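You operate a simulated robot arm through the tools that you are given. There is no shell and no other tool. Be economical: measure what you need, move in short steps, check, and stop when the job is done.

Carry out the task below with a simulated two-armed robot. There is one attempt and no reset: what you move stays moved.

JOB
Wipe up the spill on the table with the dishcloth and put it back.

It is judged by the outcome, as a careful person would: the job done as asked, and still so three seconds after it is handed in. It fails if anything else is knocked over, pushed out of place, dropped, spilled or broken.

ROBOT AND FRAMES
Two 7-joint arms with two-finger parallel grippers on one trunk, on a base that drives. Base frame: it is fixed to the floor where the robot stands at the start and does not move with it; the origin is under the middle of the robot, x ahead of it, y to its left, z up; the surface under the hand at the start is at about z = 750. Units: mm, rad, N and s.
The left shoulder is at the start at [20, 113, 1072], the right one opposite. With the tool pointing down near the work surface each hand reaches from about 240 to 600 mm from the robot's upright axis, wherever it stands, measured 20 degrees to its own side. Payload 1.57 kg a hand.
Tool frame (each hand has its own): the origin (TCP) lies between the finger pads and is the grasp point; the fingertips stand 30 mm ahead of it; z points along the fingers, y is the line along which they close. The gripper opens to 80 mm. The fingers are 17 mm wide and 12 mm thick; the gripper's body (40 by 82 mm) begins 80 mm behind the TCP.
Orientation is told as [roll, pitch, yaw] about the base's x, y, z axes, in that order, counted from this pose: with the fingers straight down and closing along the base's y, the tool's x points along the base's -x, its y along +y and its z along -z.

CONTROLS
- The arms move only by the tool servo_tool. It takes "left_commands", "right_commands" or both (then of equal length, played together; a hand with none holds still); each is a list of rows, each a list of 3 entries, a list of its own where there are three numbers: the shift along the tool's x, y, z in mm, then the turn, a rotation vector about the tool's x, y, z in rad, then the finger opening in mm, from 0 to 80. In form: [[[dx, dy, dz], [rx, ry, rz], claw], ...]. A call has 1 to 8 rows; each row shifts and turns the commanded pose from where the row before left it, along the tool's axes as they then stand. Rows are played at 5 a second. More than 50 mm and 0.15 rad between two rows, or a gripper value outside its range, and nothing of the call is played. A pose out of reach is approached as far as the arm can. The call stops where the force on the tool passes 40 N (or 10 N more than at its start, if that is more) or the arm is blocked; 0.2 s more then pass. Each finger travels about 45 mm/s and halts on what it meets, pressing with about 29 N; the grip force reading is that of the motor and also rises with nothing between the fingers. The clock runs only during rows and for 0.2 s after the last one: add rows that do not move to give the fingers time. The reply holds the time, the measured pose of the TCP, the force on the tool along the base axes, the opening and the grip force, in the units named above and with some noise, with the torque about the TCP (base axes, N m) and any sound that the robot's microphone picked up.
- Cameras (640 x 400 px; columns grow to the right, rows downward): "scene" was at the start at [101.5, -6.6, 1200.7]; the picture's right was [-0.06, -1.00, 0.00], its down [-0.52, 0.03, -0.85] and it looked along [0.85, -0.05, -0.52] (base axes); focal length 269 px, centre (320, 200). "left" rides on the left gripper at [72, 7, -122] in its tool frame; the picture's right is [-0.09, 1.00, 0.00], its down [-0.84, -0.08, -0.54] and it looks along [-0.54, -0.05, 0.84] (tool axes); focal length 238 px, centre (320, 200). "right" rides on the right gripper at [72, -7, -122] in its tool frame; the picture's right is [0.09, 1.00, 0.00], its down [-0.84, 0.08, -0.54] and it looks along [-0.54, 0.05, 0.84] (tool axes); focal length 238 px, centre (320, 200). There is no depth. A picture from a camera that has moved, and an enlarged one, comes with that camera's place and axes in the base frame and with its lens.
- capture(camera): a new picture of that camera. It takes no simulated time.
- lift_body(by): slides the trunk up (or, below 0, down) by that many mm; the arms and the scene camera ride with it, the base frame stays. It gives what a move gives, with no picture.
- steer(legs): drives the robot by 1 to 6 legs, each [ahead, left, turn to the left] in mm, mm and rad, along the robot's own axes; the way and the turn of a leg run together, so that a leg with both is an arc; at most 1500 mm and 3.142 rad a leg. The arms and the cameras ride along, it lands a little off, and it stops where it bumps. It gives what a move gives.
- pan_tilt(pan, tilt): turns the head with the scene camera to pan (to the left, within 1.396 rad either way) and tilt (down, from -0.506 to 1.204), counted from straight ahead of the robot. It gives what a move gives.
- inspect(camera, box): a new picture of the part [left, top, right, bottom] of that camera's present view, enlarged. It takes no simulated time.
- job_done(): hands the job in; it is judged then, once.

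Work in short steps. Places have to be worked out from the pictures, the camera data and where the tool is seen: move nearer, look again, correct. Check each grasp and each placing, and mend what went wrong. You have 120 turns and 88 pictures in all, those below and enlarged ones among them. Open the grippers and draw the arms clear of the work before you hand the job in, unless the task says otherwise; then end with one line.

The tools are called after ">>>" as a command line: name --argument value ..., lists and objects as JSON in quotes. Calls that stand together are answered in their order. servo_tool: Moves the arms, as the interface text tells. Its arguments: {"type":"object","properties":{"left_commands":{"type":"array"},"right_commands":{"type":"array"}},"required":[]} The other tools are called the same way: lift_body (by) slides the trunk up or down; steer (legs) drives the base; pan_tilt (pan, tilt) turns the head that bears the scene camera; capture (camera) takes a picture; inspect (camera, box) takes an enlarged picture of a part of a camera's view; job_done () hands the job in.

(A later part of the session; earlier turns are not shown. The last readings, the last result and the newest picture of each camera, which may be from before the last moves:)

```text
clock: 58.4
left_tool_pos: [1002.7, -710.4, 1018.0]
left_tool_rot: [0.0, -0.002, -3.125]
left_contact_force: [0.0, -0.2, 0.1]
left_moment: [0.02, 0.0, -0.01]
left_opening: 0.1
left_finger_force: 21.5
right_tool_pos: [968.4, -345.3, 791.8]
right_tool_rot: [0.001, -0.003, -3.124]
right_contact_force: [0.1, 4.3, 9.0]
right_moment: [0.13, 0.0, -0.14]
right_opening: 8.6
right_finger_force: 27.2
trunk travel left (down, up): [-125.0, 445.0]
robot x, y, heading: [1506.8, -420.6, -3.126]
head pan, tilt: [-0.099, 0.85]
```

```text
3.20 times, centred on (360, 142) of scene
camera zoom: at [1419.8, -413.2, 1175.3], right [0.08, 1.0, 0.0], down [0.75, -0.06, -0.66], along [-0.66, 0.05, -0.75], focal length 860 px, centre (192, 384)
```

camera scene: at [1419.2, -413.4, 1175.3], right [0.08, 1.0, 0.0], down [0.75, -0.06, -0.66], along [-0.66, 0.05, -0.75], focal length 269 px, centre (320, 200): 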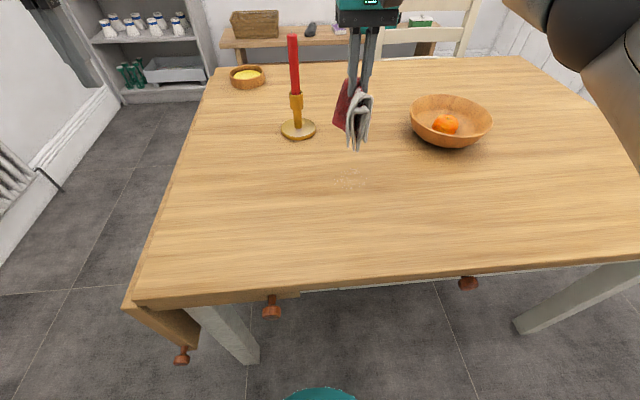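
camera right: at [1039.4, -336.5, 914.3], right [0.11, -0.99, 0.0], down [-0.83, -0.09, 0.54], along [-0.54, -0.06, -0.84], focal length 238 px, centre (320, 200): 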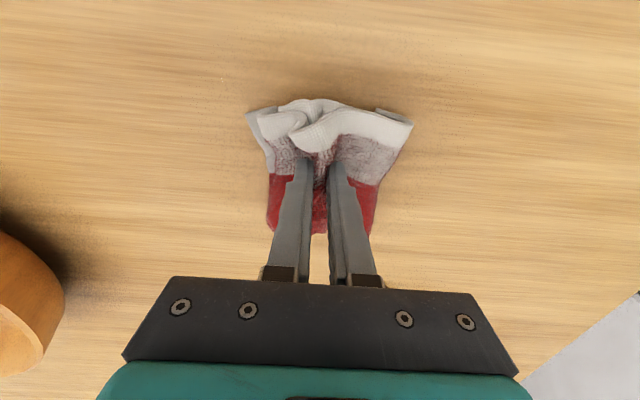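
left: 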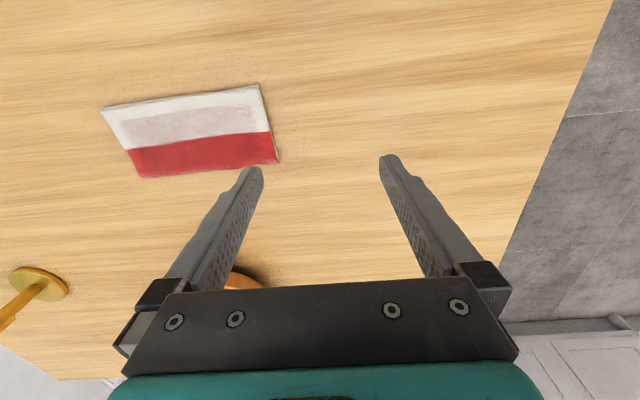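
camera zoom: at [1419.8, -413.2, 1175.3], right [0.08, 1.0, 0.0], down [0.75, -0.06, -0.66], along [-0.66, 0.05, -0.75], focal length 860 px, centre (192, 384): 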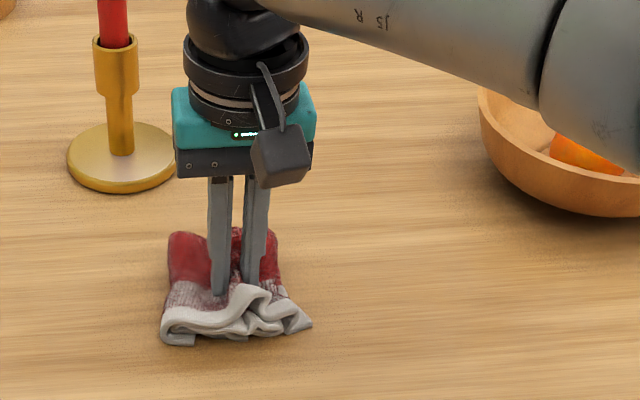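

The cloth slides along well. I do another fuller set of strokes over the whole disc.

>>> servo_tool --right_commands '[[[-15, -25, 0], [0, 0, 0], 0], [[0, -30, 0], [0, 0, 0], 0], [[0, -25, 0], [0, 0, 0], 0], [[20, 0, 0], [0, 0, 0], 0], [[0, 30, 0], [0, 0, 0], 0], [[0, 30, 0], [0, 0, 0], 0], [[0, 25, 0], [0, 0, 0], 0], [[20, 0, 0], [0, 0, 0], 0]]'

>>> servo_tool --right_commands '[[[0, -30, 0], [0, 0, 0], 0], [[0, -30, 0], [0, 0, 0], 0], [[0, -25, 0], [0, 0, 0], 0], [[20, 0, 0], [0, 0, 0], 0], [[0, 30, 0], [0, 0, 0], 0], [[0, 30, 0], [0, 0, 0], 0], [[0, 25, 0], [0, 0, 0], 0], [[20, 0, 0], [0, 0, 0], 0]]'

>>> servo_tool --right_commands '[[[0, -30, 0], [0, 0, 0], 0], [[0, -30, 0], [0, 0, 0], 0], [[0, -25, 0], [0, 0, 0], 0], [[-20, 0, -10], [0, 0, 0], 0], [[0, 0, -40], [0, 0, 0], 0], [[0, 0, -50], [0, 0, 0], 0], [[0, 0, -50], [0, 0, 0], 0], [[0, -50, 0], [0, 0, 0], 0]]'

>>> inspect --camera "scene" --box '[240, 120, 432, 240]'

```text
clock: 60.2
left_tool_pos: [1002.1, -713.0, 1018.9]
left_tool_rot: [0.001, 0.0, -3.126]
left_contact_force: [0.6, 0.2, -0.5]
left_moment: [0.02, -0.01, -0.01]
left_opening: 0.0
left_finger_force: 21.9
right_tool_pos: [992.5, -353.8, 793.0]
right_tool_rot: [0.003, -0.003, -3.126]
right_contact_force: [-3.5, 1.5, 10.8]
right_moment: [0.02, 0.16, -0.11]
right_opening: 8.5
right_finger_force: 27.1
trunk travel left (down, up): [-125.0, 445.0]
robot x, y, heading: [1504.4, -419.8, -3.128]
head pan, tilt: [-0.099, 0.85]
```

```text
clock: 62.0
left_tool_pos: [1003.8, -712.5, 1018.2]
left_tool_rot: [-0.001, 0.001, -3.123]
left_contact_force: [0.0, -0.3, 0.1]
left_moment: [-0.05, -0.03, -0.01]
left_opening: 0.0
left_finger_force: 21.6
right_tool_pos: [1031.9, -352.3, 791.6]
right_tool_rot: [0.001, -0.002, -3.126]
right_contact_force: [-3.3, -1.4, 11.4]
right_moment: [-0.02, 0.11, -0.13]
right_opening: 8.3
right_finger_force: 27.0
trunk travel left (down, up): [-125.0, 445.0]
robot x, y, heading: [1504.3, -419.3, -3.124]
head pan, tilt: [-0.099, 0.85]
```

```text
clock: 63.8
left_tool_pos: [1001.9, -711.2, 1019.2]
left_tool_rot: [-0.001, 0.0, -3.122]
left_contact_force: [-0.4, -0.1, 0.6]
left_moment: [-0.02, -0.02, 0.0]
left_opening: 0.1
left_finger_force: 21.4
right_tool_pos: [1009.2, -219.4, 942.2]
right_tool_rot: [-0.002, 0.0, -3.125]
right_contact_force: [-0.7, 0.8, 0.4]
right_moment: [0.02, 0.02, -0.12]
right_opening: 8.7
right_finger_force: 26.8
trunk travel left (down, up): [-125.0, 445.0]
robot x, y, heading: [1503.6, -421.5, -3.127]
head pan, tilt: [-0.099, 0.85]
```

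```text
3.33 times, centred on (336, 180) of scene
camera zoom: at [1419.2, -413.0, 1175.2], right [0.08, 1.0, 0.0], down [0.75, -0.06, -0.66], along [-0.66, 0.05, -0.75], focal length 896 px, centre (267, 267)
```

zoom: 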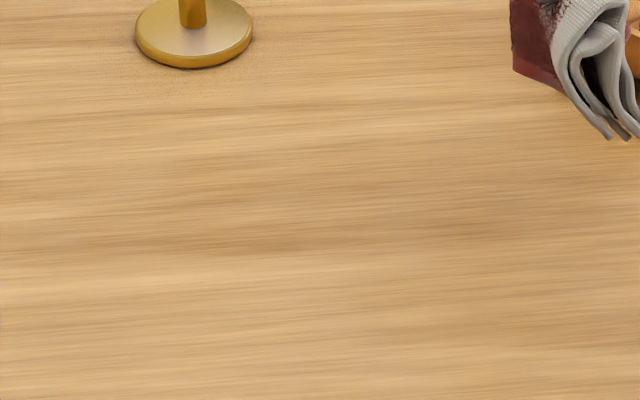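

The puddle seems gone. I enlarge the exact spot to be sure.

>>> inspect --camera "scene" --box '[302, 148, 398, 208]'

>>> capture --camera "right"

```text
6.67 times, centred on (350, 178) of scene
camera zoom: at [1419.2, -413.0, 1175.2], right [0.08, 1.0, 0.0], down [0.75, -0.06, -0.66], along [-0.66, 0.05, -0.75], focal length 1791 px, centre (120, 347)
```

zoom: 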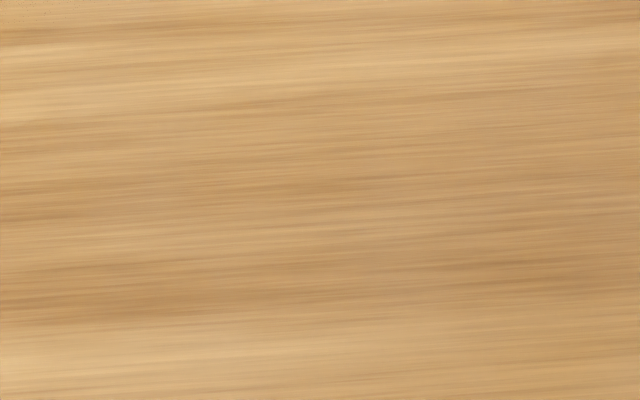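

```text
55 pictures are left
camera right: at [1079.3, -210.9, 1064.7], right [0.11, -0.99, 0.0], down [-0.84, -0.09, 0.54], along [-0.54, -0.06, -0.84], focal length 238 px, centre (320, 200)
```

right: 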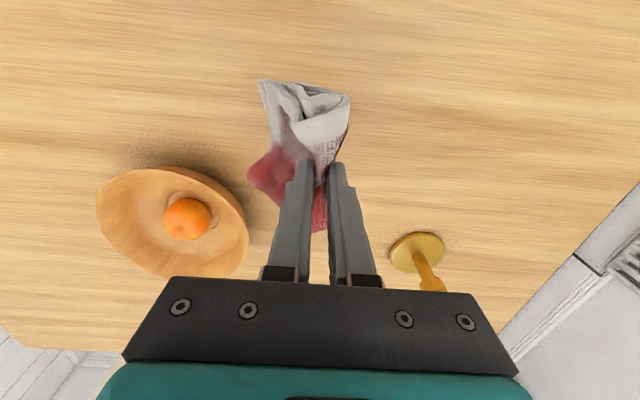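

The table is clean. Now I go back the same way: trunk up, slide left to the aisle, turn back, and reverse.

>>> lift_body --by 230

>>> steer --legs '[[0, 735, 0], [0, 0, -1.571], [0, 0, -1.571]]'

```text
clock: 66.2
left_tool_pos: [1001.3, -711.5, 1247.8]
left_tool_rot: [0.0, 0.001, -3.124]
left_contact_force: [0.6, 0.4, -0.6]
left_moment: [0.0, -0.01, 0.0]
left_opening: 0.0
left_finger_force: 21.4
right_tool_pos: [1007.9, -219.3, 1172.1]
right_tool_rot: [0.0, -0.001, -3.123]
right_contact_force: [-0.8, -0.2, 0.0]
right_moment: [-0.02, -0.02, -0.13]
right_opening: 8.6
right_finger_force: 27.2
trunk travel left (down, up): [-355.0, 215.0]
robot x, y, heading: [1500.7, -419.4, -3.124]
head pan, tilt: [-0.099, 0.85]
```

```text
clock: 77.8
left_tool_pos: [1994.5, -839.4, 1249.0]
left_tool_rot: [0.0, 0.0, 0.12]
left_contact_force: [-0.1, 0.4, -0.6]
left_moment: [0.0, 0.03, -0.02]
left_opening: 0.2
left_finger_force: 21.1
right_tool_pos: [2037.1, -1328.1, 1172.6]
right_tool_rot: [0.002, -0.001, 0.115]
right_contact_force: [-0.5, 0.6, -1.1]
right_moment: [0.0, 0.0, 0.13]
right_opening: 7.7
right_finger_force: 27.4
trunk travel left (down, up): [-355.0, 215.0]
robot x, y, heading: [1523.6, -1179.5, 0.115]
head pan, tilt: [-0.099, 0.85]
```

Heading is off by 0.115 rad; I correct it and reverse to x≈0.

>>> steer --legs '[[0, 0, -0.115]]'

>>> steer --legs '[[-1000, 0, 0]]'

>>> capture --camera "right"

```text
clock: 78.8
left_tool_pos: [2032.0, -895.8, 1248.4]
left_tool_rot: [0.002, 0.0, 0.0]
left_contact_force: [0.6, 0.2, -0.3]
left_moment: [0.03, 0.0, 0.0]
left_opening: 0.3
left_finger_force: 21.4
right_tool_pos: [2016.9, -1387.9, 1173.5]
right_tool_rot: [0.0, 0.001, -0.001]
right_contact_force: [0.2, -0.5, -0.6]
right_moment: [-0.02, 0.0, 0.15]
right_opening: 8.0
right_finger_force: 27.1
trunk travel left (down, up): [-355.0, 215.0]
robot x, y, heading: [1524.2, -1181.2, -0.005]
head pan, tilt: [-0.099, 0.85]
```

```text
clock: 84.0
left_tool_pos: [1042.1, -894.6, 1247.7]
left_tool_rot: [0.001, 0.0, -0.046]
left_contact_force: [0.1, -0.2, 0.1]
left_moment: [-0.03, 0.0, -0.01]
left_opening: 0.0
left_finger_force: 21.4
right_tool_pos: [1003.9, -1384.6, 1172.1]
right_tool_rot: [0.001, -0.001, -0.047]
right_contact_force: [0.0, 0.4, -0.9]
right_moment: [-0.03, 0.0, 0.15]
right_opening: 8.0
right_finger_force: 27.0
trunk travel left (down, up): [-355.0, 215.0]
robot x, y, heading: [523.4, -1154.7, -0.046]
head pan, tilt: [-0.099, 0.85]
```

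```text
54 pictures are left
camera right: at [930.8, -1387.3, 1294.4], right [-0.04, 1.0, 0.0], down [0.84, 0.04, 0.54], along [0.54, 0.02, -0.84], focal length 238 px, centre (320, 200)
```

right: 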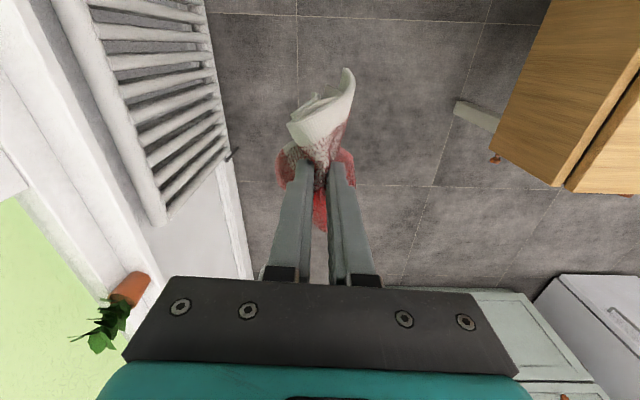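

Cloth still held. I correct the heading, reverse to x≈0 and check before sliding left.

>>> steer --legs '[[0, 0, 0.046], [-525, 0, 0]]'

```text
clock: 87.5
left_tool_pos: [497.1, -873.1, 1248.9]
left_tool_rot: [0.0, -0.002, -0.013]
left_contact_force: [0.2, -0.4, -0.2]
left_moment: [0.05, -0.02, 0.02]
left_opening: 0.0
left_finger_force: 21.1
right_tool_pos: [477.0, -1363.6, 1171.9]
right_tool_rot: [0.0, 0.0, -0.012]
right_contact_force: [1.2, 0.2, -0.5]
right_moment: [-0.01, -0.01, 0.13]
right_opening: 7.9
right_finger_force: 27.2
trunk travel left (down, up): [-355.0, 215.0]
robot x, y, heading: [-12.1, -1152.6, -0.009]
head pan, tilt: [-0.099, 0.85]
```

I straighten and slide left about 1050 mm along the table's front.

>>> steer --legs '[[0, 0, 0.01], [-10, 550, 0]]'

>>> steer --legs '[[0, 500, 0]]'

>>> pan_tilt --pan 0 --tilt 0.75

>>> capture --camera "scene"

```text
clock: 90.9
left_tool_pos: [490.8, -331.1, 1247.9]
left_tool_rot: [0.001, -0.001, -0.008]
left_contact_force: [0.6, 0.5, 0.6]
left_moment: [-0.02, -0.01, 0.03]
left_opening: 0.0
left_finger_force: 21.4
right_tool_pos: [472.1, -821.7, 1171.8]
right_tool_rot: [0.0, -0.002, -0.01]
right_contact_force: [-0.3, 0.1, 0.5]
right_moment: [0.01, -0.02, 0.09]
right_opening: 8.2
right_finger_force: 27.0
trunk travel left (down, up): [-355.0, 215.0]
robot x, y, heading: [-17.9, -610.6, -0.009]
head pan, tilt: [-0.099, 0.85]
```

```text
clock: 93.9
left_tool_pos: [492.8, 167.7, 1248.6]
left_tool_rot: [0.0, 0.001, -0.005]
left_contact_force: [0.3, -0.2, -0.4]
left_moment: [0.0, 0.01, -0.02]
left_opening: 0.2
left_finger_force: 21.3
right_tool_pos: [477.1, -323.5, 1171.4]
right_tool_rot: [-0.001, -0.001, -0.005]
right_contact_force: [-0.7, 0.1, -0.4]
right_moment: [-0.02, 0.05, 0.11]
right_opening: 7.9
right_finger_force: 27.1
trunk travel left (down, up): [-355.0, 215.0]
robot x, y, heading: [-17.4, -114.9, -0.007]
head pan, tilt: [-0.099, 0.85]
```

```text
clock: 94.5
left_tool_pos: [494.0, 167.5, 1247.7]
left_tool_rot: [0.002, 0.002, -0.004]
left_contact_force: [0.5, -0.3, -0.5]
left_moment: [0.01, 0.02, 0.01]
left_opening: 0.0
left_finger_force: 21.3
right_tool_pos: [476.3, -323.3, 1172.5]
right_tool_rot: [0.001, 0.0, -0.009]
right_contact_force: [0.5, 0.8, 0.0]
right_moment: [-0.04, -0.03, 0.1]
right_opening: 8.1
right_finger_force: 26.6
trunk travel left (down, up): [-355.0, 215.0]
robot x, y, heading: [-13.9, -113.3, -0.007]
head pan, tilt: [0.0, 0.75]
```

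```text
53 pictures are left
camera scene: at [79.4, -116.0, 1413.2], right [-0.01, -1.0, 0.0], down [-0.68, 0.0, -0.73], along [0.73, 0.0, -0.68], focal length 269 px, centre (320, 200)
```

scene: 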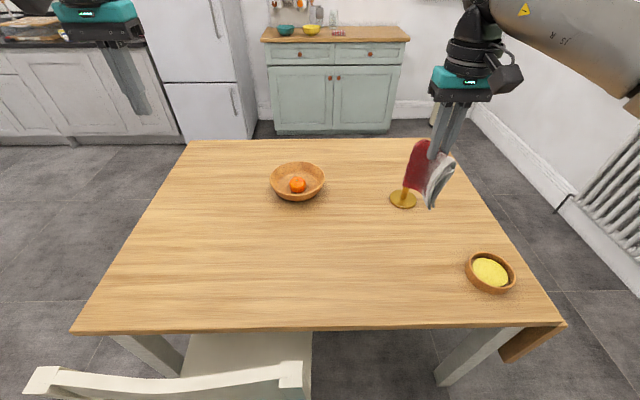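

Everything is in place. I move the right hand over the cloth's old spot and the left hand out of the way, then lower the trunk.

>>> servo_tool --left_commands '[[[0, 30, 0], [0, 0, 0], 0], [[0, 30, 0], [0, 0, 0], 0], [[0, 30, 0], [0, 0, 0], 0], [[0, 0, 0], [0, 0, 0], 0], [[0, 0, 0], [0, 0, 0], 0], [[0, 0, 0], [0, 0, 0], 0], [[0, 0, 0], [0, 0, 0], 0], [[0, 0, 0], [0, 0, 0], 0]]' --right_commands '[[[-10, 46, 0], [0, 0, 0], 0], [[-10, 46, 0], [0, 0, 0], 0], [[-10, 46, 0], [0, 0, 0], 0], [[-10, 46, 0], [0, 0, 0], 0], [[0, 46, 0], [0, 0, 0], 0], [[0, 46, 0], [0, 0, 0], 0], [[0, 46, 0], [0, 0, 0], 0], [[0, 0, 0], [0, 0, 0], 0]]'

>>> lift_body --by -230

>>> capture --camera "right"

```text
clock: 96.3
left_tool_pos: [492.6, 258.5, 1248.2]
left_tool_rot: [-0.001, 0.002, -0.004]
left_contact_force: [0.5, -0.6, 1.3]
left_moment: [0.04, 0.0, -0.02]
left_opening: 0.1
left_finger_force: 21.6
right_tool_pos: [502.2, -44.1, 1170.5]
right_tool_rot: [0.001, 0.001, -0.006]
right_contact_force: [0.6, 0.4, 0.1]
right_moment: [-0.01, 0.02, 0.07]
right_opening: 7.9
right_finger_force: 27.1
right hand out of reach, approached as far as the arm can: row 6, 7
trunk travel left (down, up): [-355.0, 215.0]
robot x, y, heading: [-16.7, -112.8, -0.003]
head pan, tilt: [0.0, 0.75]
```

```text
clock: 98.8
left_tool_pos: [494.1, 259.4, 1019.6]
left_tool_rot: [0.001, -0.001, -0.004]
left_contact_force: [0.1, 0.2, 0.8]
left_moment: [0.0, -0.02, 0.01]
left_opening: 0.2
left_finger_force: 21.3
right_tool_pos: [500.8, -42.6, 941.3]
right_tool_rot: [0.002, -0.001, -0.004]
right_contact_force: [0.0, 0.4, 0.1]
right_moment: [-0.02, 0.01, 0.07]
right_opening: 8.1
right_finger_force: 26.9
trunk travel left (down, up): [-125.0, 445.0]
robot x, y, heading: [-14.1, -119.2, -0.005]
head pan, tilt: [0.0, 0.75]
```

```text
52 pictures are left
camera right: at [428.6, -49.4, 1063.3], right [-0.09, 1.0, 0.0], down [0.84, 0.07, 0.54], along [0.54, 0.05, -0.84], focal length 238 px, centre (320, 200)
```

right: 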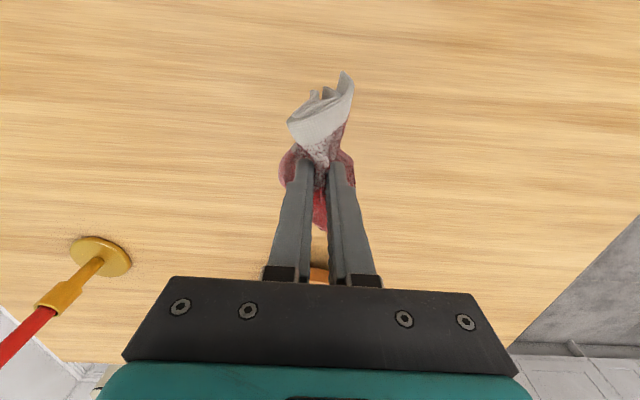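

The arm couldn't reach that far across, so I slide the base left ~115 mm, back to its starting spot.

>>> steer --legs '[[8, 118, 0.005]]'

```text
clock: 100.0
left_tool_pos: [500.4, 380.1, 1017.4]
left_tool_rot: [0.001, 0.0, 0.0]
left_contact_force: [0.2, 0.0, 0.0]
left_moment: [0.0, 0.03, 0.0]
left_opening: 0.0
left_finger_force: 21.7
right_tool_pos: [509.6, 79.6, 939.8]
right_tool_rot: [0.0, -0.003, 0.0]
right_contact_force: [0.0, -0.5, -0.8]
right_moment: [0.0, -0.01, 0.08]
right_opening: 7.9
right_finger_force: 27.3
trunk travel left (down, up): [-125.0, 445.0]
robot x, y, heading: [-6.4, 3.9, 0.0]
head pan, tilt: [0.0, 0.75]
```

Now I bring the hand to (518, 4).

>>> servo_tool --right_commands '[[[-4, -38, 20], [0, 0, 0], 0], [[-4, -37, 20], [0, 0, 0], 0], [[0, 0, 0], [0, 0, 0], 0], [[0, 0, 0], [0, 0, 0], 0]]'

```text
clock: 101.0
left_tool_pos: [499.6, 380.0, 1017.8]
left_tool_rot: [0.0, -0.001, 0.0]
left_contact_force: [-0.2, -0.5, 0.7]
left_moment: [-0.02, 0.02, -0.01]
left_opening: 0.0
left_finger_force: 21.5
right_tool_pos: [517.4, 3.0, 901.7]
right_tool_rot: [-0.001, 0.001, 0.0]
right_contact_force: [0.5, 0.9, -0.7]
right_moment: [-0.03, 0.0, 0.05]
right_opening: 7.9
right_finger_force: 26.7
trunk travel left (down, up): [-125.0, 445.0]
robot x, y, heading: [-7.3, 2.4, -0.0]
head pan, tilt: [0.0, 0.75]
```

Over the spot. I lower the cloth to the table and look at how it lands.

>>> servo_tool --right_commands '[[[0, 0, 30], [0, 0, 0], 0], [[0, 0, 30], [0, 0, 0], 0], [[0, 0, 25], [0, 0, 0], 0], [[0, 0, 15], [0, 0, 0], 0], [[0, 0, 9], [0, 0, 0], 0], [[0, 0, 0], [0, 0, 0], 0]]'

>>> capture --camera "right"

```text
clock: 102.4
left_tool_pos: [498.9, 381.0, 1020.2]
left_tool_rot: [0.0, -0.001, 0.0]
left_contact_force: [-0.2, -1.5, 0.0]
left_moment: [0.0, 0.01, -0.02]
left_opening: 0.0
left_finger_force: 21.5
right_tool_pos: [517.8, 3.7, 795.2]
right_tool_rot: [0.002, -0.006, -0.003]
right_contact_force: [0.6, -0.6, 24.9]
right_moment: [0.0, 0.04, 0.05]
right_opening: 7.9
right_finger_force: 27.4
trunk travel left (down, up): [-125.0, 445.0]
robot x, y, heading: [-7.1, 3.4, -0.002]
head pan, tilt: [0.0, 0.75]
```

```text
51 pictures are left
camera right: at [443.9, -2.1, 917.2], right [-0.09, 1.0, 0.0], down [0.83, 0.08, 0.55], along [0.55, 0.05, -0.84], focal length 238 px, centre (320, 200)
```

right: 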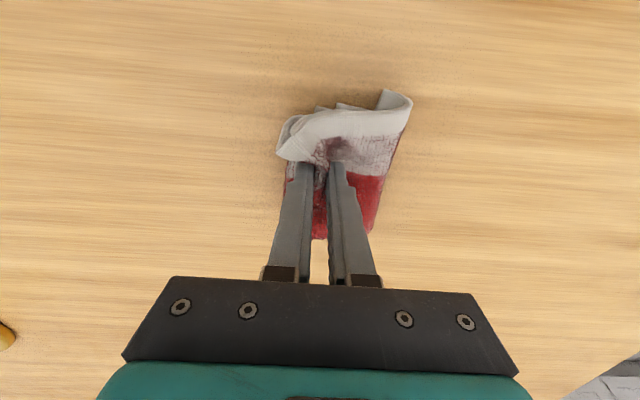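

The left half tucked under. I raise to hem height, swing it a little and re-lower to try to spread both halves before releasing.

>>> servo_tool --right_commands '[[[0, 0, -35], [0, 0, 0], 0], [[0, 0, -35], [0, 0, 0], 0], [[0, -20, 0], [0, 0, 0], 0], [[0, 20, 10], [0, 0, 0], 0], [[0, 20, 10], [0, 0, 0], 0], [[0, 0, 0], [0, 0, 0], 0]]'

>>> capture --camera "right"

>>> inspect --camera "scene" --box '[220, 160, 420, 285]'

```text
clock: 103.8
left_tool_pos: [499.5, 380.6, 1018.0]
left_tool_rot: [0.0, -0.001, 0.001]
left_contact_force: [-0.2, 0.0, -0.4]
left_moment: [0.0, -0.02, -0.02]
left_opening: 0.2
left_finger_force: 21.3
right_tool_pos: [517.3, 22.8, 844.2]
right_tool_rot: [0.0, -0.001, 0.0]
right_contact_force: [0.2, 0.2, -0.4]
right_moment: [-0.01, 0.01, 0.06]
right_opening: 8.1
right_finger_force: 26.7
trunk travel left (down, up): [-125.0, 445.0]
robot x, y, heading: [-5.7, 3.0, 0.003]
head pan, tilt: [0.0, 0.75]
```

```text
50 pictures are left
camera right: at [444.6, 16.9, 965.7], right [-0.09, 1.0, 0.0], down [0.84, 0.08, 0.54], along [0.54, 0.05, -0.84], focal length 238 px, centre (320, 200)
```

right: 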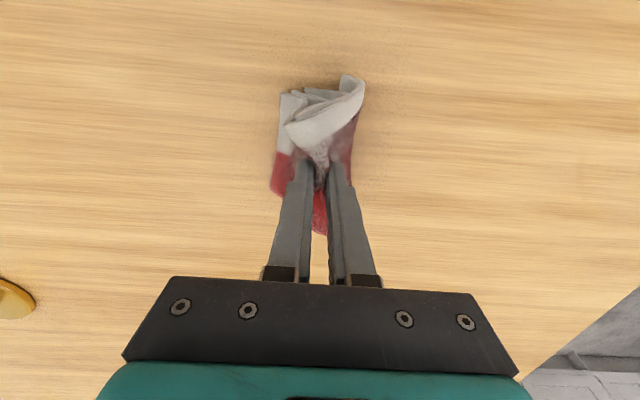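

```text
3.20 times, centred on (320, 222) of scene
camera zoom: at [87.7, 3.9, 1183.2], right [0.0, -1.0, 0.0], down [-0.68, 0.0, -0.73], along [0.73, 0.0, -0.68], focal length 860 px, centre (320, 128)
```

zoom: 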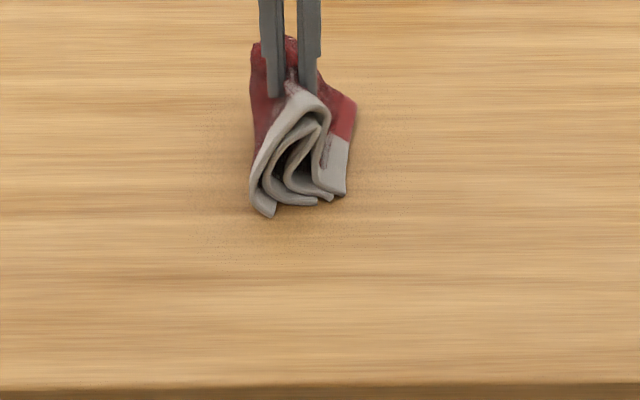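

I lower straight from here and look from the scene camera.

>>> servo_tool --right_commands '[[[0, -6, 15], [0, 0, 0], 0], [[0, -6, 15], [0, 0, 0], 0], [[0, -6, 12], [0, 0, 0], 0], [[0, 0, 0], [0, 0, 0], 0]]'

>>> inspect --camera "scene" --box '[220, 160, 420, 285]'

```text
clock: 104.8
left_tool_pos: [498.3, 380.2, 1018.6]
left_tool_rot: [-0.001, 0.001, 0.001]
left_contact_force: [-1.1, -0.1, 0.3]
left_moment: [-0.02, -0.02, -0.04]
left_opening: 0.0
left_finger_force: 21.0
right_tool_pos: [517.7, 3.8, 801.6]
right_tool_rot: [-0.002, 0.0, 0.0]
right_contact_force: [-0.9, 1.6, 4.1]
right_moment: [0.08, 0.0, 0.02]
right_opening: 7.8
right_finger_force: 27.2
trunk travel left (down, up): [-125.0, 445.0]
robot x, y, heading: [-5.8, 3.3, -0.004]
head pan, tilt: [0.0, 0.75]
```

```text
3.20 times, centred on (320, 222) of scene
camera zoom: at [87.5, 4.1, 1183.3], right [0.0, -1.0, 0.0], down [-0.68, 0.0, -0.73], along [0.73, 0.0, -0.68], focal length 860 px, centre (320, 128)
```

zoom: 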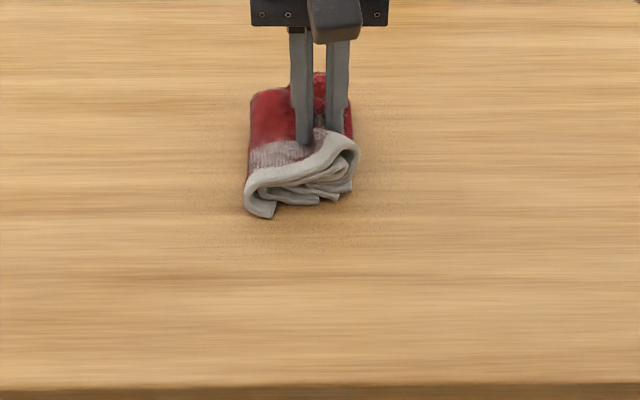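

Now the right half is tucked. I open the fingers gently while rising slightly, to see how the cloth settles.

>>> servo_tool --right_commands '[[[0, 0, 4], [0, 0, 0], 10], [[0, 0, 0], [0, 0, 0], 20], [[0, 0, 0], [0, 0, 0], 30], [[0, 0, -10], [0, 0, 0], 35], [[0, 0, -40], [0, 0, 0], 35], [[0, 0, -50], [0, 0, 0], 35], [[60, 0, 0], [0, 0, 0], 35]]'

>>> inspect --camera "scene" --box '[220, 160, 420, 285]'

```text
refused: row 7 steps farther than a row can; nothing moved
```

```text
3.20 times, centred on (320, 222) of scene
camera zoom: at [87.5, 4.1, 1183.3], right [0.0, -1.0, 0.0], down [-0.68, 0.0, -0.73], along [0.73, 0.0, -0.68], focal length 860 px, centre (320, 128)
```

zoom: 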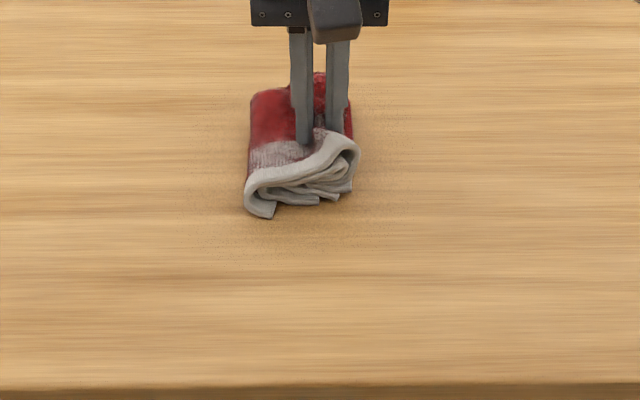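

One row was too long; I repeat without it.

>>> servo_tool --right_commands '[[[0, 0, 3], [0, 0, 0], 10], [[0, 0, 0], [0, 0, 0], 20], [[0, 0, 0], [0, 0, 0], 30], [[0, 0, -10], [0, 0, 0], 35], [[0, 0, -40], [0, 0, 0], 35], [[0, 0, -50], [0, 0, 0], 35]]'

>>> inspect --camera "scene" --box '[220, 160, 420, 285]'

>>> capture --camera "right"

```text
clock: 106.2
left_tool_pos: [499.0, 381.4, 1017.2]
left_tool_rot: [0.0, 0.0, 0.0]
left_contact_force: [0.5, 0.1, 0.4]
left_moment: [0.01, 0.03, -0.01]
left_opening: 0.0
left_finger_force: 21.3
right_tool_pos: [517.9, 2.8, 897.6]
right_tool_rot: [-0.001, 0.0, -0.001]
right_contact_force: [-0.6, -1.1, 0.5]
right_moment: [-0.02, 0.01, -0.02]
right_opening: 35.4
right_finger_force: 0.1
trunk travel left (down, up): [-125.0, 445.0]
robot x, y, heading: [-5.6, 5.6, 0.003]
head pan, tilt: [0.0, 0.75]
```

```text
3.20 times, centred on (320, 222) of scene
camera zoom: at [87.5, 4.0, 1183.3], right [0.0, -1.0, 0.0], down [-0.68, 0.0, -0.73], along [0.73, 0.0, -0.68], focal length 860 px, centre (320, 128)
```

zoom: 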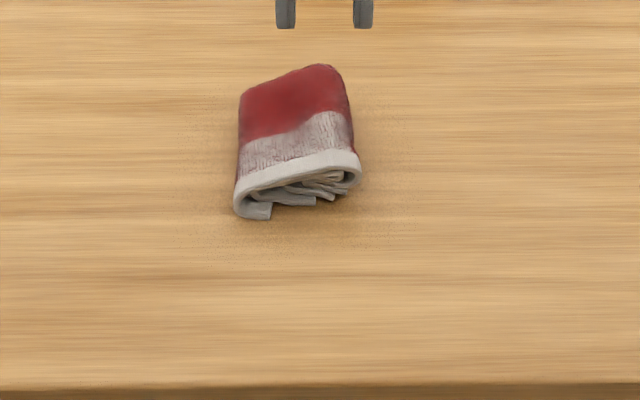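

```text
45 pictures are left
camera right: at [445.8, -3.7, 1020.7], right [-0.09, 1.0, 0.0], down [0.84, 0.08, 0.54], along [0.54, 0.05, -0.84], focal length 238 px, centre (320, 200)
```

right: 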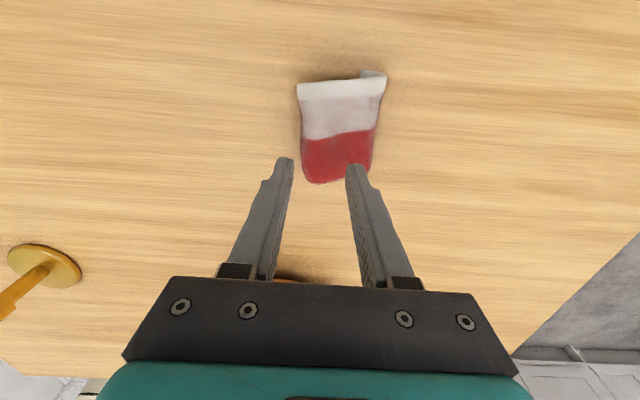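

The cloth lies in place but with both ends tucked under (y≈-19..66). I try to unroll it: press two nearly closed fingertips on the middle and open them outward.

>>> servo_tool --right_commands '[[[4, 20, 0], [0, 0, 0], 20], [[0, 0, 40], [0, 0, 0], 10], [[0, 0, 40], [0, 0, 0], 10], [[0, 0, 8], [0, 0, 0], 10], [[0, 0, 4], [0, 0, 0], 10], [[0, 0, 0], [0, 0, 0], 10]]'

```text
clock: 107.6
left_tool_pos: [498.9, 380.7, 1019.1]
left_tool_rot: [0.001, 0.0, -0.001]
left_contact_force: [0.0, 0.1, -0.1]
left_moment: [0.0, 0.0, 0.04]
left_opening: 0.4
left_finger_force: 21.1
right_tool_pos: [513.8, 24.7, 803.6]
right_tool_rot: [0.001, 0.0, 0.0]
right_contact_force: [-0.2, 0.3, 1.1]
right_moment: [-0.03, 0.0, 0.01]
right_opening: 10.0
right_finger_force: 0.0
trunk travel left (down, up): [-125.0, 445.0]
robot x, y, heading: [-5.8, 1.2, 0.002]
head pan, tilt: [0.0, 0.75]
```

>>> servo_tool --right_commands '[[[0, 0, 5], [0, 0, 0], 10], [[0, 0, 3], [0, 0, 0], 20], [[0, 0, 0], [0, 0, 0], 35], [[0, 0, 0], [0, 0, 0], 50], [[0, 0, 0], [0, 0, 0], 65], [[0, 0, 0], [0, 0, 0], 80], [[0, 0, 0], [0, 0, 0], 80]]'

>>> inspect --camera "scene" --box '[220, 160, 420, 285]'

```text
clock: 109.2
left_tool_pos: [499.6, 380.8, 1017.7]
left_tool_rot: [0.0, 0.0, -0.001]
left_contact_force: [0.4, 0.1, 0.4]
left_moment: [-0.03, 0.02, 0.01]
left_opening: 0.2
left_finger_force: 20.7
right_tool_pos: [513.2, 25.0, 797.1]
right_tool_rot: [0.001, -0.002, -0.001]
right_contact_force: [-0.5, 3.6, 5.6]
right_moment: [-0.24, 0.0, 0.02]
right_opening: 77.6
right_finger_force: 0.0
trunk travel left (down, up): [-125.0, 445.0]
robot x, y, heading: [-9.7, 3.2, -0.001]
head pan, tilt: [0.0, 0.75]
```

```text
3.20 times, centred on (320, 222) of scene
camera zoom: at [87.3, 4.2, 1183.3], right [0.0, -1.0, 0.0], down [-0.68, 0.0, -0.73], along [0.73, 0.0, -0.68], focal length 860 px, centre (320, 128)
```

zoom: 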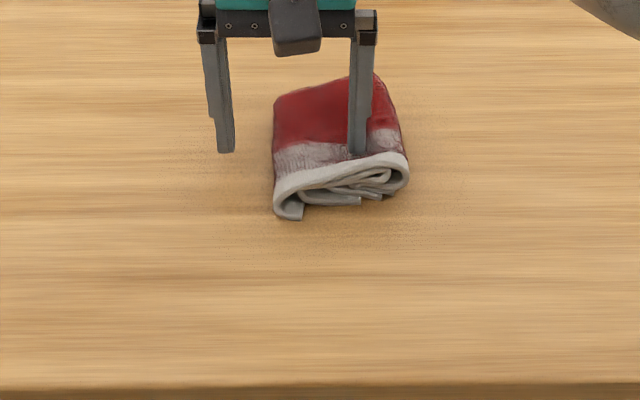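

It mostly slid (panel now y≈-53..34). Better plan: pinch off-centre near the +y side, so one tail is long and one short, then lay the long tail by dragging and the short one the other way.

>>> servo_tool --right_commands '[[[0, 0, -40], [0, 0, 0], 70], [[-5, -11, 0], [0, 0, 0], 50], [[0, 0, 0], [0, 0, 0], 30], [[0, 0, 0], [0, 0, 0], 28], [[0, 0, 30], [0, 0, 0], 28], [[0, 0, 6], [0, 0, 0], 28], [[0, 0, 0], [0, 0, 0], 28]]'

>>> inspect --camera "scene" --box '[220, 160, 420, 285]'

>>> capture --camera "right"

```text
clock: 110.8
left_tool_pos: [500.0, 380.2, 1017.4]
left_tool_rot: [0.001, 0.001, 0.001]
left_contact_force: [-0.2, -0.6, 0.0]
left_moment: [-0.02, 0.0, 0.0]
left_opening: 0.2
left_finger_force: 21.3
right_tool_pos: [518.0, 14.2, 800.8]
right_tool_rot: [0.001, 0.0, -0.001]
right_contact_force: [0.8, 0.0, 0.1]
right_moment: [-0.04, 0.03, 0.01]
right_opening: 27.8
right_finger_force: 0.0
trunk travel left (down, up): [-125.0, 445.0]
robot x, y, heading: [-10.0, 4.7, -0.002]
head pan, tilt: [0.0, 0.75]
```

```text
3.20 times, centred on (320, 222) of scene
camera zoom: at [87.6, 4.0, 1183.3], right [0.0, -1.0, 0.0], down [-0.68, 0.0, -0.73], along [0.73, 0.0, -0.68], focal length 860 px, centre (320, 128)
```

zoom: 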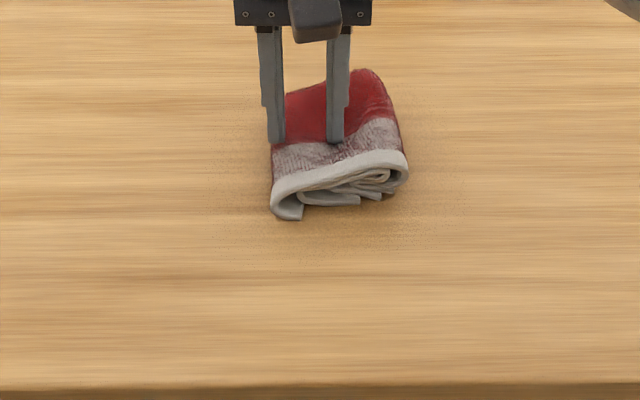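

```text
42 pictures are left
camera right: at [446.0, 8.9, 923.2], right [-0.09, 1.0, 0.0], down [0.84, 0.08, 0.54], along [0.54, 0.05, -0.84], focal length 238 px, centre (320, 200)
```

right: 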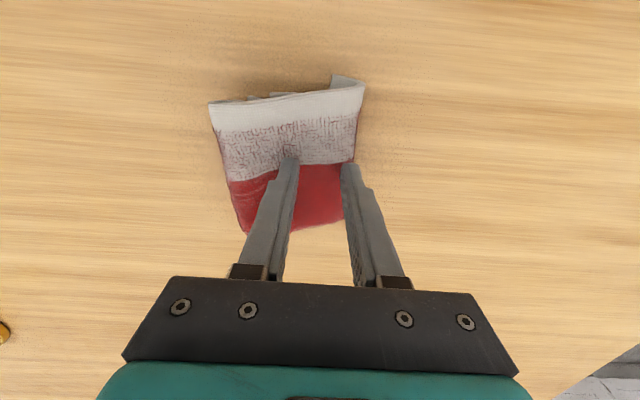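

Placement is right at the +y edge; I shift 4 mm inward, press lightly and close.

>>> servo_tool --right_commands '[[[0, -4, 0], [0, 0, 0], 28], [[0, 0, 5], [0, 0, 0], 28], [[0, 0, 2], [0, 0, 0], 20], [[0, 0, 0], [0, 0, 0], 10], [[0, 0, 0], [0, 0, 0], 0], [[0, 0, 0], [0, 0, 0], 0]]'

>>> servo_tool --right_commands '[[[0, 0, -40], [0, 0, 0], 0], [[0, 0, -40], [0, 0, 0], 0], [[0, 0, -40], [0, 0, 0], 0], [[0, 0, -20], [0, 0, 0], 0], [[0, 0, 0], [0, 0, 0], 0]]'

>>> inspect --camera "scene" --box '[220, 110, 420, 235]'

>>> capture --camera "right"

```text
clock: 112.2
left_tool_pos: [500.8, 380.0, 1017.5]
left_tool_rot: [0.0, 0.0, 0.0]
left_contact_force: [0.0, -0.1, 0.1]
left_moment: [-0.01, 0.02, 0.0]
left_opening: 0.2
left_finger_force: 21.6
right_tool_pos: [518.1, 10.8, 793.6]
right_tool_rot: [0.0, 0.0, -0.001]
right_contact_force: [0.7, 0.1, 2.8]
right_moment: [-0.03, -0.01, 0.0]
right_opening: 4.3
right_finger_force: 24.6
trunk travel left (down, up): [-125.0, 445.0]
robot x, y, heading: [-8.2, 7.5, 0.003]
head pan, tilt: [0.0, 0.75]
```

```text
clock: 113.4
left_tool_pos: [499.5, 380.8, 1017.9]
left_tool_rot: [-0.001, 0.001, -0.001]
left_contact_force: [-0.1, -0.3, 0.5]
left_moment: [-0.05, 0.0, 0.0]
left_opening: 0.2
left_finger_force: 20.7
right_tool_pos: [516.8, 9.9, 934.3]
right_tool_rot: [-0.001, 0.001, 0.001]
right_contact_force: [-0.5, -0.7, -0.3]
right_moment: [-0.02, 0.02, -0.04]
right_opening: 4.2
right_finger_force: 24.9
trunk travel left (down, up): [-125.0, 445.0]
robot x, y, heading: [-8.6, 7.9, -0.003]
head pan, tilt: [0.0, 0.75]
```

```text
3.20 times, centred on (320, 172) of scene
camera zoom: at [87.8, 4.0, 1183.2], right [0.0, -1.0, 0.0], down [-0.68, 0.0, -0.73], along [0.73, 0.0, -0.68], focal length 860 px, centre (320, 288)
```

zoom: 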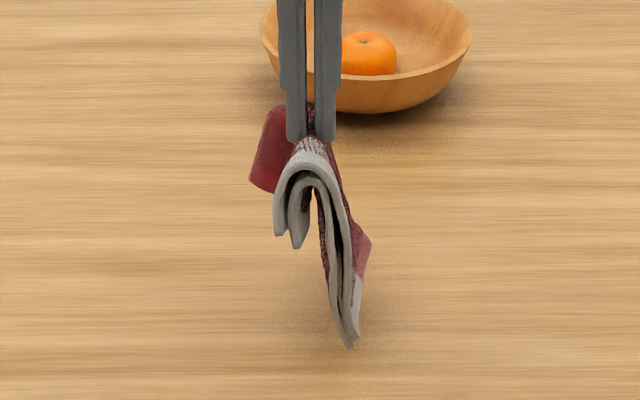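

```text
40 pictures are left
camera right: at [443.2, 4.2, 1056.7], right [-0.09, 1.0, 0.0], down [0.84, 0.08, 0.54], along [0.54, 0.05, -0.84], focal length 238 px, centre (320, 200)
```

right: 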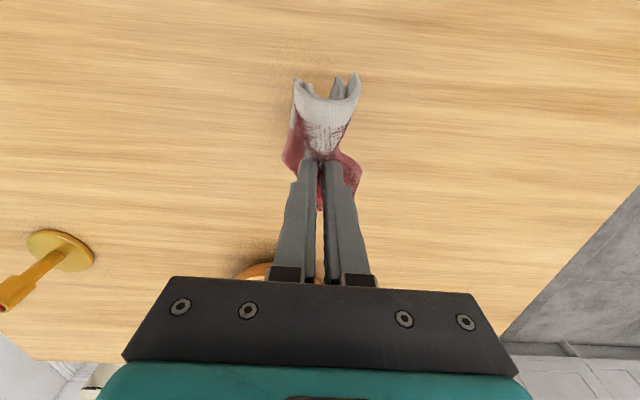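

Excellent: a long tail (~135 mm) on the -y side and a short one (~70 mm) splayed to +y. I now lay the long tail down while moving to +y, overshoot a bit, then come back down so the short tail falls to +y.

>>> servo_tool --right_commands '[[[0, -38, 0], [0, 0, 0], 0], [[0, -37, 0], [0, 0, 0], 0], [[0, 0, 18], [0, 0, 0], 0], [[0, 30, 15], [0, 0, 0], 0], [[0, 29, 20], [0, 0, 0], 0], [[0, 31, 12], [0, 0, 0], 0], [[0, 30, 10], [0, 0, 0], 0], [[0, 0, 0], [0, 0, 0], 0]]'

>>> inspect --camera "scene" --box '[220, 140, 420, 265]'

```text
clock: 115.2
left_tool_pos: [500.0, 380.3, 1018.0]
left_tool_rot: [0.001, -0.001, 0.0]
left_contact_force: [-0.3, 0.4, -0.8]
left_moment: [0.0, -0.01, 0.0]
left_opening: 0.3
left_finger_force: 21.3
right_tool_pos: [519.0, 54.7, 857.2]
right_tool_rot: [0.0, 0.001, -0.002]
right_contact_force: [0.1, -0.1, -0.3]
right_moment: [-0.03, 0.0, -0.05]
right_opening: 4.2
right_finger_force: 24.5
trunk travel left (down, up): [-125.0, 445.0]
robot x, y, heading: [-6.8, 6.6, 0.001]
head pan, tilt: [0.0, 0.75]
```

```text
3.20 times, centred on (320, 202) of scene
camera zoom: at [87.8, 4.0, 1183.2], right [0.0, -1.0, 0.0], down [-0.68, 0.0, -0.73], along [0.73, 0.0, -0.68], focal length 860 px, centre (320, 192)
```

zoom: 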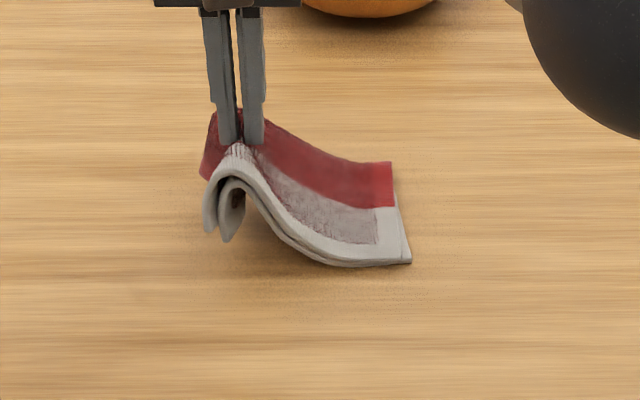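

Beautiful. Now down with a small backward motion so the short tail opens to +y.

>>> servo_tool --right_commands '[[[0, -8, 10], [0, 0, 0], 0], [[0, -10, 10], [0, 0, 0], 0], [[0, -12, 10], [0, 0, 0], 0], [[0, -12, 8], [0, 0, 0], 0], [[0, -8, 6], [0, 0, 0], 0], [[0, 0, 0], [0, 0, 0], 0]]'

>>> inspect --camera "scene" --box '[220, 140, 420, 265]'

```text
clock: 116.6
left_tool_pos: [499.3, 379.9, 1018.8]
left_tool_rot: [-0.001, 0.0, -0.001]
left_contact_force: [0.8, 0.3, -0.1]
left_moment: [-0.02, 0.0, -0.03]
left_opening: 0.1
left_finger_force: 21.5
right_tool_pos: [519.6, 4.0, 816.4]
right_tool_rot: [0.0, -0.001, 0.001]
right_contact_force: [0.3, 0.3, -0.3]
right_moment: [-0.01, 0.01, -0.05]
right_opening: 4.1
right_finger_force: 24.8
trunk travel left (down, up): [-125.0, 445.0]
robot x, y, heading: [-6.8, 8.5, -0.005]
head pan, tilt: [0.0, 0.75]
```

```text
3.20 times, centred on (320, 202) of scene
camera zoom: at [87.7, 4.0, 1183.2], right [0.0, -1.0, 0.0], down [-0.68, 0.0, -0.73], along [0.73, 0.0, -0.68], focal length 860 px, centre (320, 192)
```

zoom: 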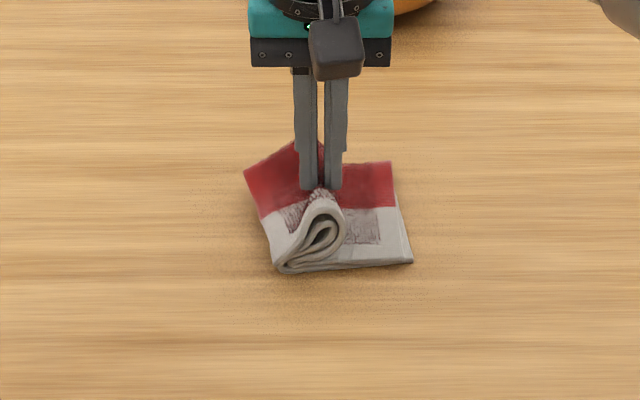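

The short tail is now outside on +y with a loop in the middle. I lower a bit, release and look.

>>> servo_tool --right_commands '[[[0, 0, 6], [0, 0, 0], 0], [[0, 0, 4], [0, 0, 0], 10], [[0, 0, 0], [0, 0, 0], 25], [[0, 0, 0], [0, 0, 0], 40], [[0, 0, -20], [0, 0, 0], 50], [[0, 0, -45], [0, 0, 0], 50], [[0, 0, -45], [0, 0, 0], 50]]'

>>> inspect --camera "scene" --box '[220, 140, 420, 265]'

>>> capture --camera "right"

```text
clock: 118.2
left_tool_pos: [498.7, 381.5, 1017.3]
left_tool_rot: [0.0, 0.0, -0.001]
left_contact_force: [0.0, -0.8, 0.5]
left_moment: [0.03, 0.0, 0.01]
left_opening: 0.0
left_finger_force: 21.2
right_tool_pos: [516.7, 6.0, 918.6]
right_tool_rot: [0.001, -0.001, 0.0]
right_contact_force: [0.8, -0.5, -0.1]
right_moment: [0.01, -0.02, 0.02]
right_opening: 50.1
right_finger_force: 0.0
trunk travel left (down, up): [-125.0, 445.0]
robot x, y, heading: [-7.9, 0.9, 0.001]
head pan, tilt: [0.0, 0.75]
```

```text
3.20 times, centred on (320, 202) of scene
camera zoom: at [87.5, 4.1, 1183.3], right [0.0, -1.0, 0.0], down [-0.68, 0.0, -0.73], along [0.73, 0.0, -0.68], focal length 860 px, centre (320, 192)
```

zoom: 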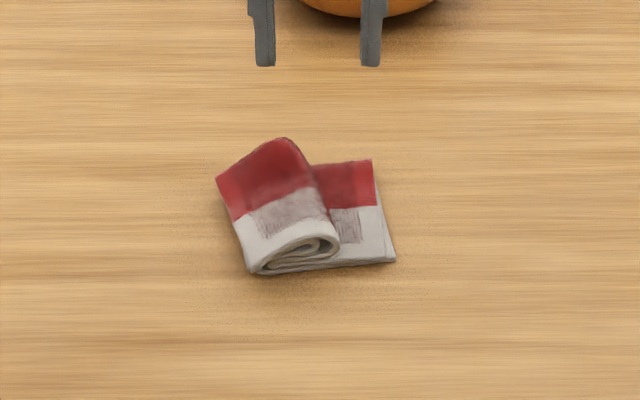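

```text
36 pictures are left
camera right: at [445.1, 0.2, 1040.7], right [-0.09, 1.0, 0.0], down [0.84, 0.08, 0.54], along [0.54, 0.05, -0.84], focal length 238 px, centre (320, 200)
```

right: 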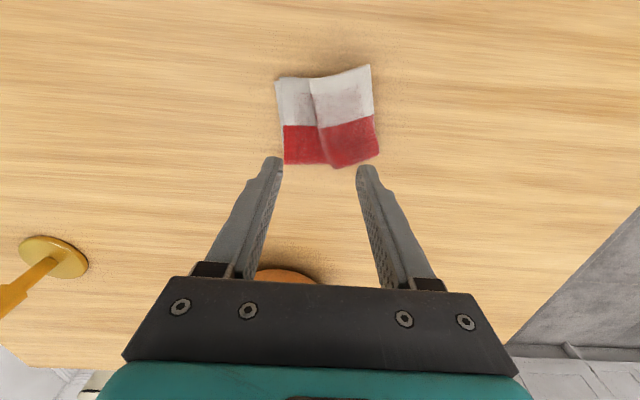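

It's a Z-fold with the +y end free on top (y≈66). I pinch lightly just inside that end.

>>> servo_tool --right_commands '[[[11, 41, 0], [0, 0, 0], 35], [[0, 0, 45], [0, 0, 0], 28], [[0, 0, 45], [0, 0, 0], 28], [[0, 0, 24], [0, 0, 0], 28], [[0, 0, 4], [0, 0, 0], 28], [[0, 0, 0], [0, 0, 0], 28]]'

>>> inspect --camera "scene" --box '[220, 140, 420, 265]'

```text
clock: 119.6
left_tool_pos: [499.3, 380.9, 1018.0]
left_tool_rot: [0.0, -0.001, 0.0]
left_contact_force: [0.4, -0.1, -0.2]
left_moment: [0.02, 0.01, 0.0]
left_opening: 0.0
left_finger_force: 21.5
right_tool_pos: [506.8, 47.0, 799.7]
right_tool_rot: [0.0, 0.001, -0.002]
right_contact_force: [0.2, -0.5, 3.3]
right_moment: [-0.11, 0.02, 0.02]
right_opening: 27.7
right_finger_force: 0.0
trunk travel left (down, up): [-125.0, 445.0]
robot x, y, heading: [-8.4, 2.8, 0.001]
head pan, tilt: [0.0, 0.75]
```

```text
3.20 times, centred on (320, 202) of scene
camera zoom: at [87.5, 4.0, 1183.3], right [0.0, -1.0, 0.0], down [-0.68, 0.0, -0.73], along [0.73, 0.0, -0.68], focal length 860 px, centre (320, 192)
```

zoom: 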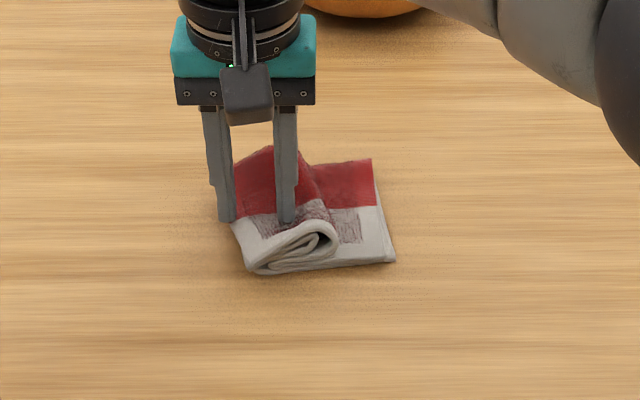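

Good placement. I press 2 mm, close, then lift and move to +y to pull the Z-fold out.

>>> servo_tool --right_commands '[[[0, -4, 2], [0, 0, 0], 26], [[0, 0, 2], [0, 0, 0], 15], [[0, 0, 0], [0, 0, 0], 5], [[0, 0, 0], [0, 0, 0], 0], [[0, 0, 0], [0, 0, 0], 0], [[0, 5, -20], [0, 0, 0], 0], [[0, 20, -20], [0, 0, 0], 0], [[0, 0, 0], [0, 0, 0], 0]]'

>>> inspect --camera "scene" --box '[220, 140, 420, 265]'

```text
clock: 121.4
left_tool_pos: [499.4, 380.9, 1018.4]
left_tool_rot: [0.0, 0.0, 0.0]
left_contact_force: [0.1, -0.7, 0.0]
left_moment: [-0.02, 0.01, -0.03]
left_opening: 0.1
left_finger_force: 21.2
right_tool_pos: [506.5, 66.6, 833.4]
right_tool_rot: [0.001, 0.001, 0.0]
right_contact_force: [0.2, -0.2, 0.7]
right_moment: [-0.01, 0.02, 0.0]
right_opening: 4.3
right_finger_force: 24.6
trunk travel left (down, up): [-125.0, 445.0]
robot x, y, heading: [-4.6, 1.0, 0.001]
head pan, tilt: [0.0, 0.75]
```

```text
3.20 times, centred on (320, 202) of scene
camera zoom: at [87.7, 4.0, 1183.2], right [0.0, -1.0, 0.0], down [-0.68, 0.0, -0.73], along [0.73, 0.0, -0.68], focal length 860 px, centre (320, 192)
```

zoom: 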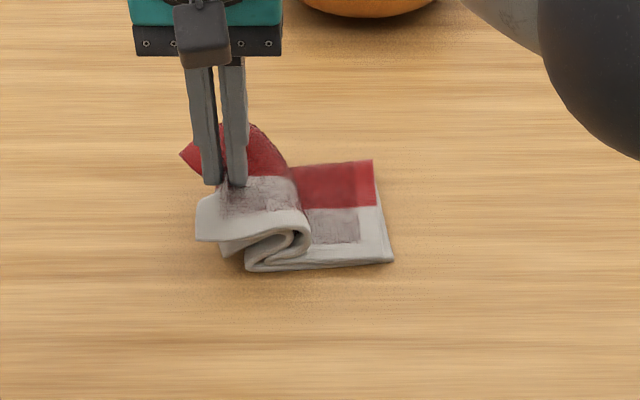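

It's unfolding. Since I hold it near the +y end, I lift it fully so it hangs ~185 mm, then lay it down trailing.

>>> servo_tool --right_commands '[[[0, 10, -40], [0, 0, 0], 0], [[0, 0, -45], [0, 0, 0], 0], [[0, -40, -25], [0, 0, 0], 0], [[0, -45, -20], [0, 0, 0], 0], [[0, -45, 0], [0, 0, 0], 0], [[0, 0, 0], [0, 0, 0], 0], [[0, 0, 0], [0, 0, 0], 0]]'

>>> inspect --camera "scene" --box '[220, 110, 420, 235]'

```text
clock: 123.0
left_tool_pos: [499.5, 381.2, 1018.7]
left_tool_rot: [-0.001, 0.001, 0.002]
left_contact_force: [0.0, 0.0, 0.2]
left_moment: [0.05, 0.03, 0.01]
left_opening: 0.0
left_finger_force: 21.0
right_tool_pos: [502.5, -55.0, 963.1]
right_tool_rot: [-0.001, -0.002, 0.002]
right_contact_force: [0.0, 0.6, 0.4]
right_moment: [0.0, -0.01, 0.0]
right_opening: 4.7
right_finger_force: 24.8
trunk travel left (down, up): [-125.0, 445.0]
robot x, y, heading: [-4.9, 7.9, -0.003]
head pan, tilt: [0.0, 0.75]
```

```text
3.20 times, centred on (320, 172) of scene
camera zoom: at [87.7, 4.1, 1183.2], right [0.0, -1.0, 0.0], down [-0.68, 0.0, -0.73], along [0.73, 0.0, -0.68], focal length 860 px, centre (320, 288)
```

zoom: 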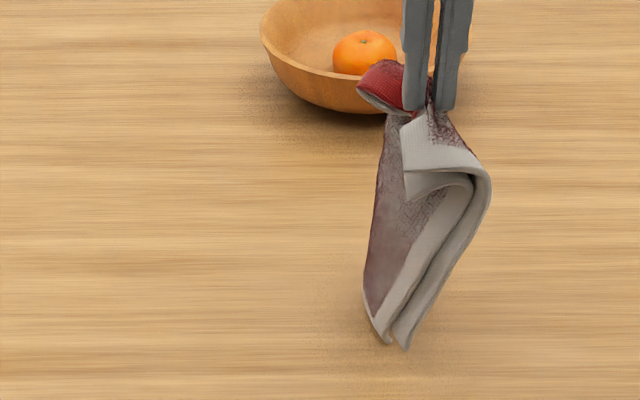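

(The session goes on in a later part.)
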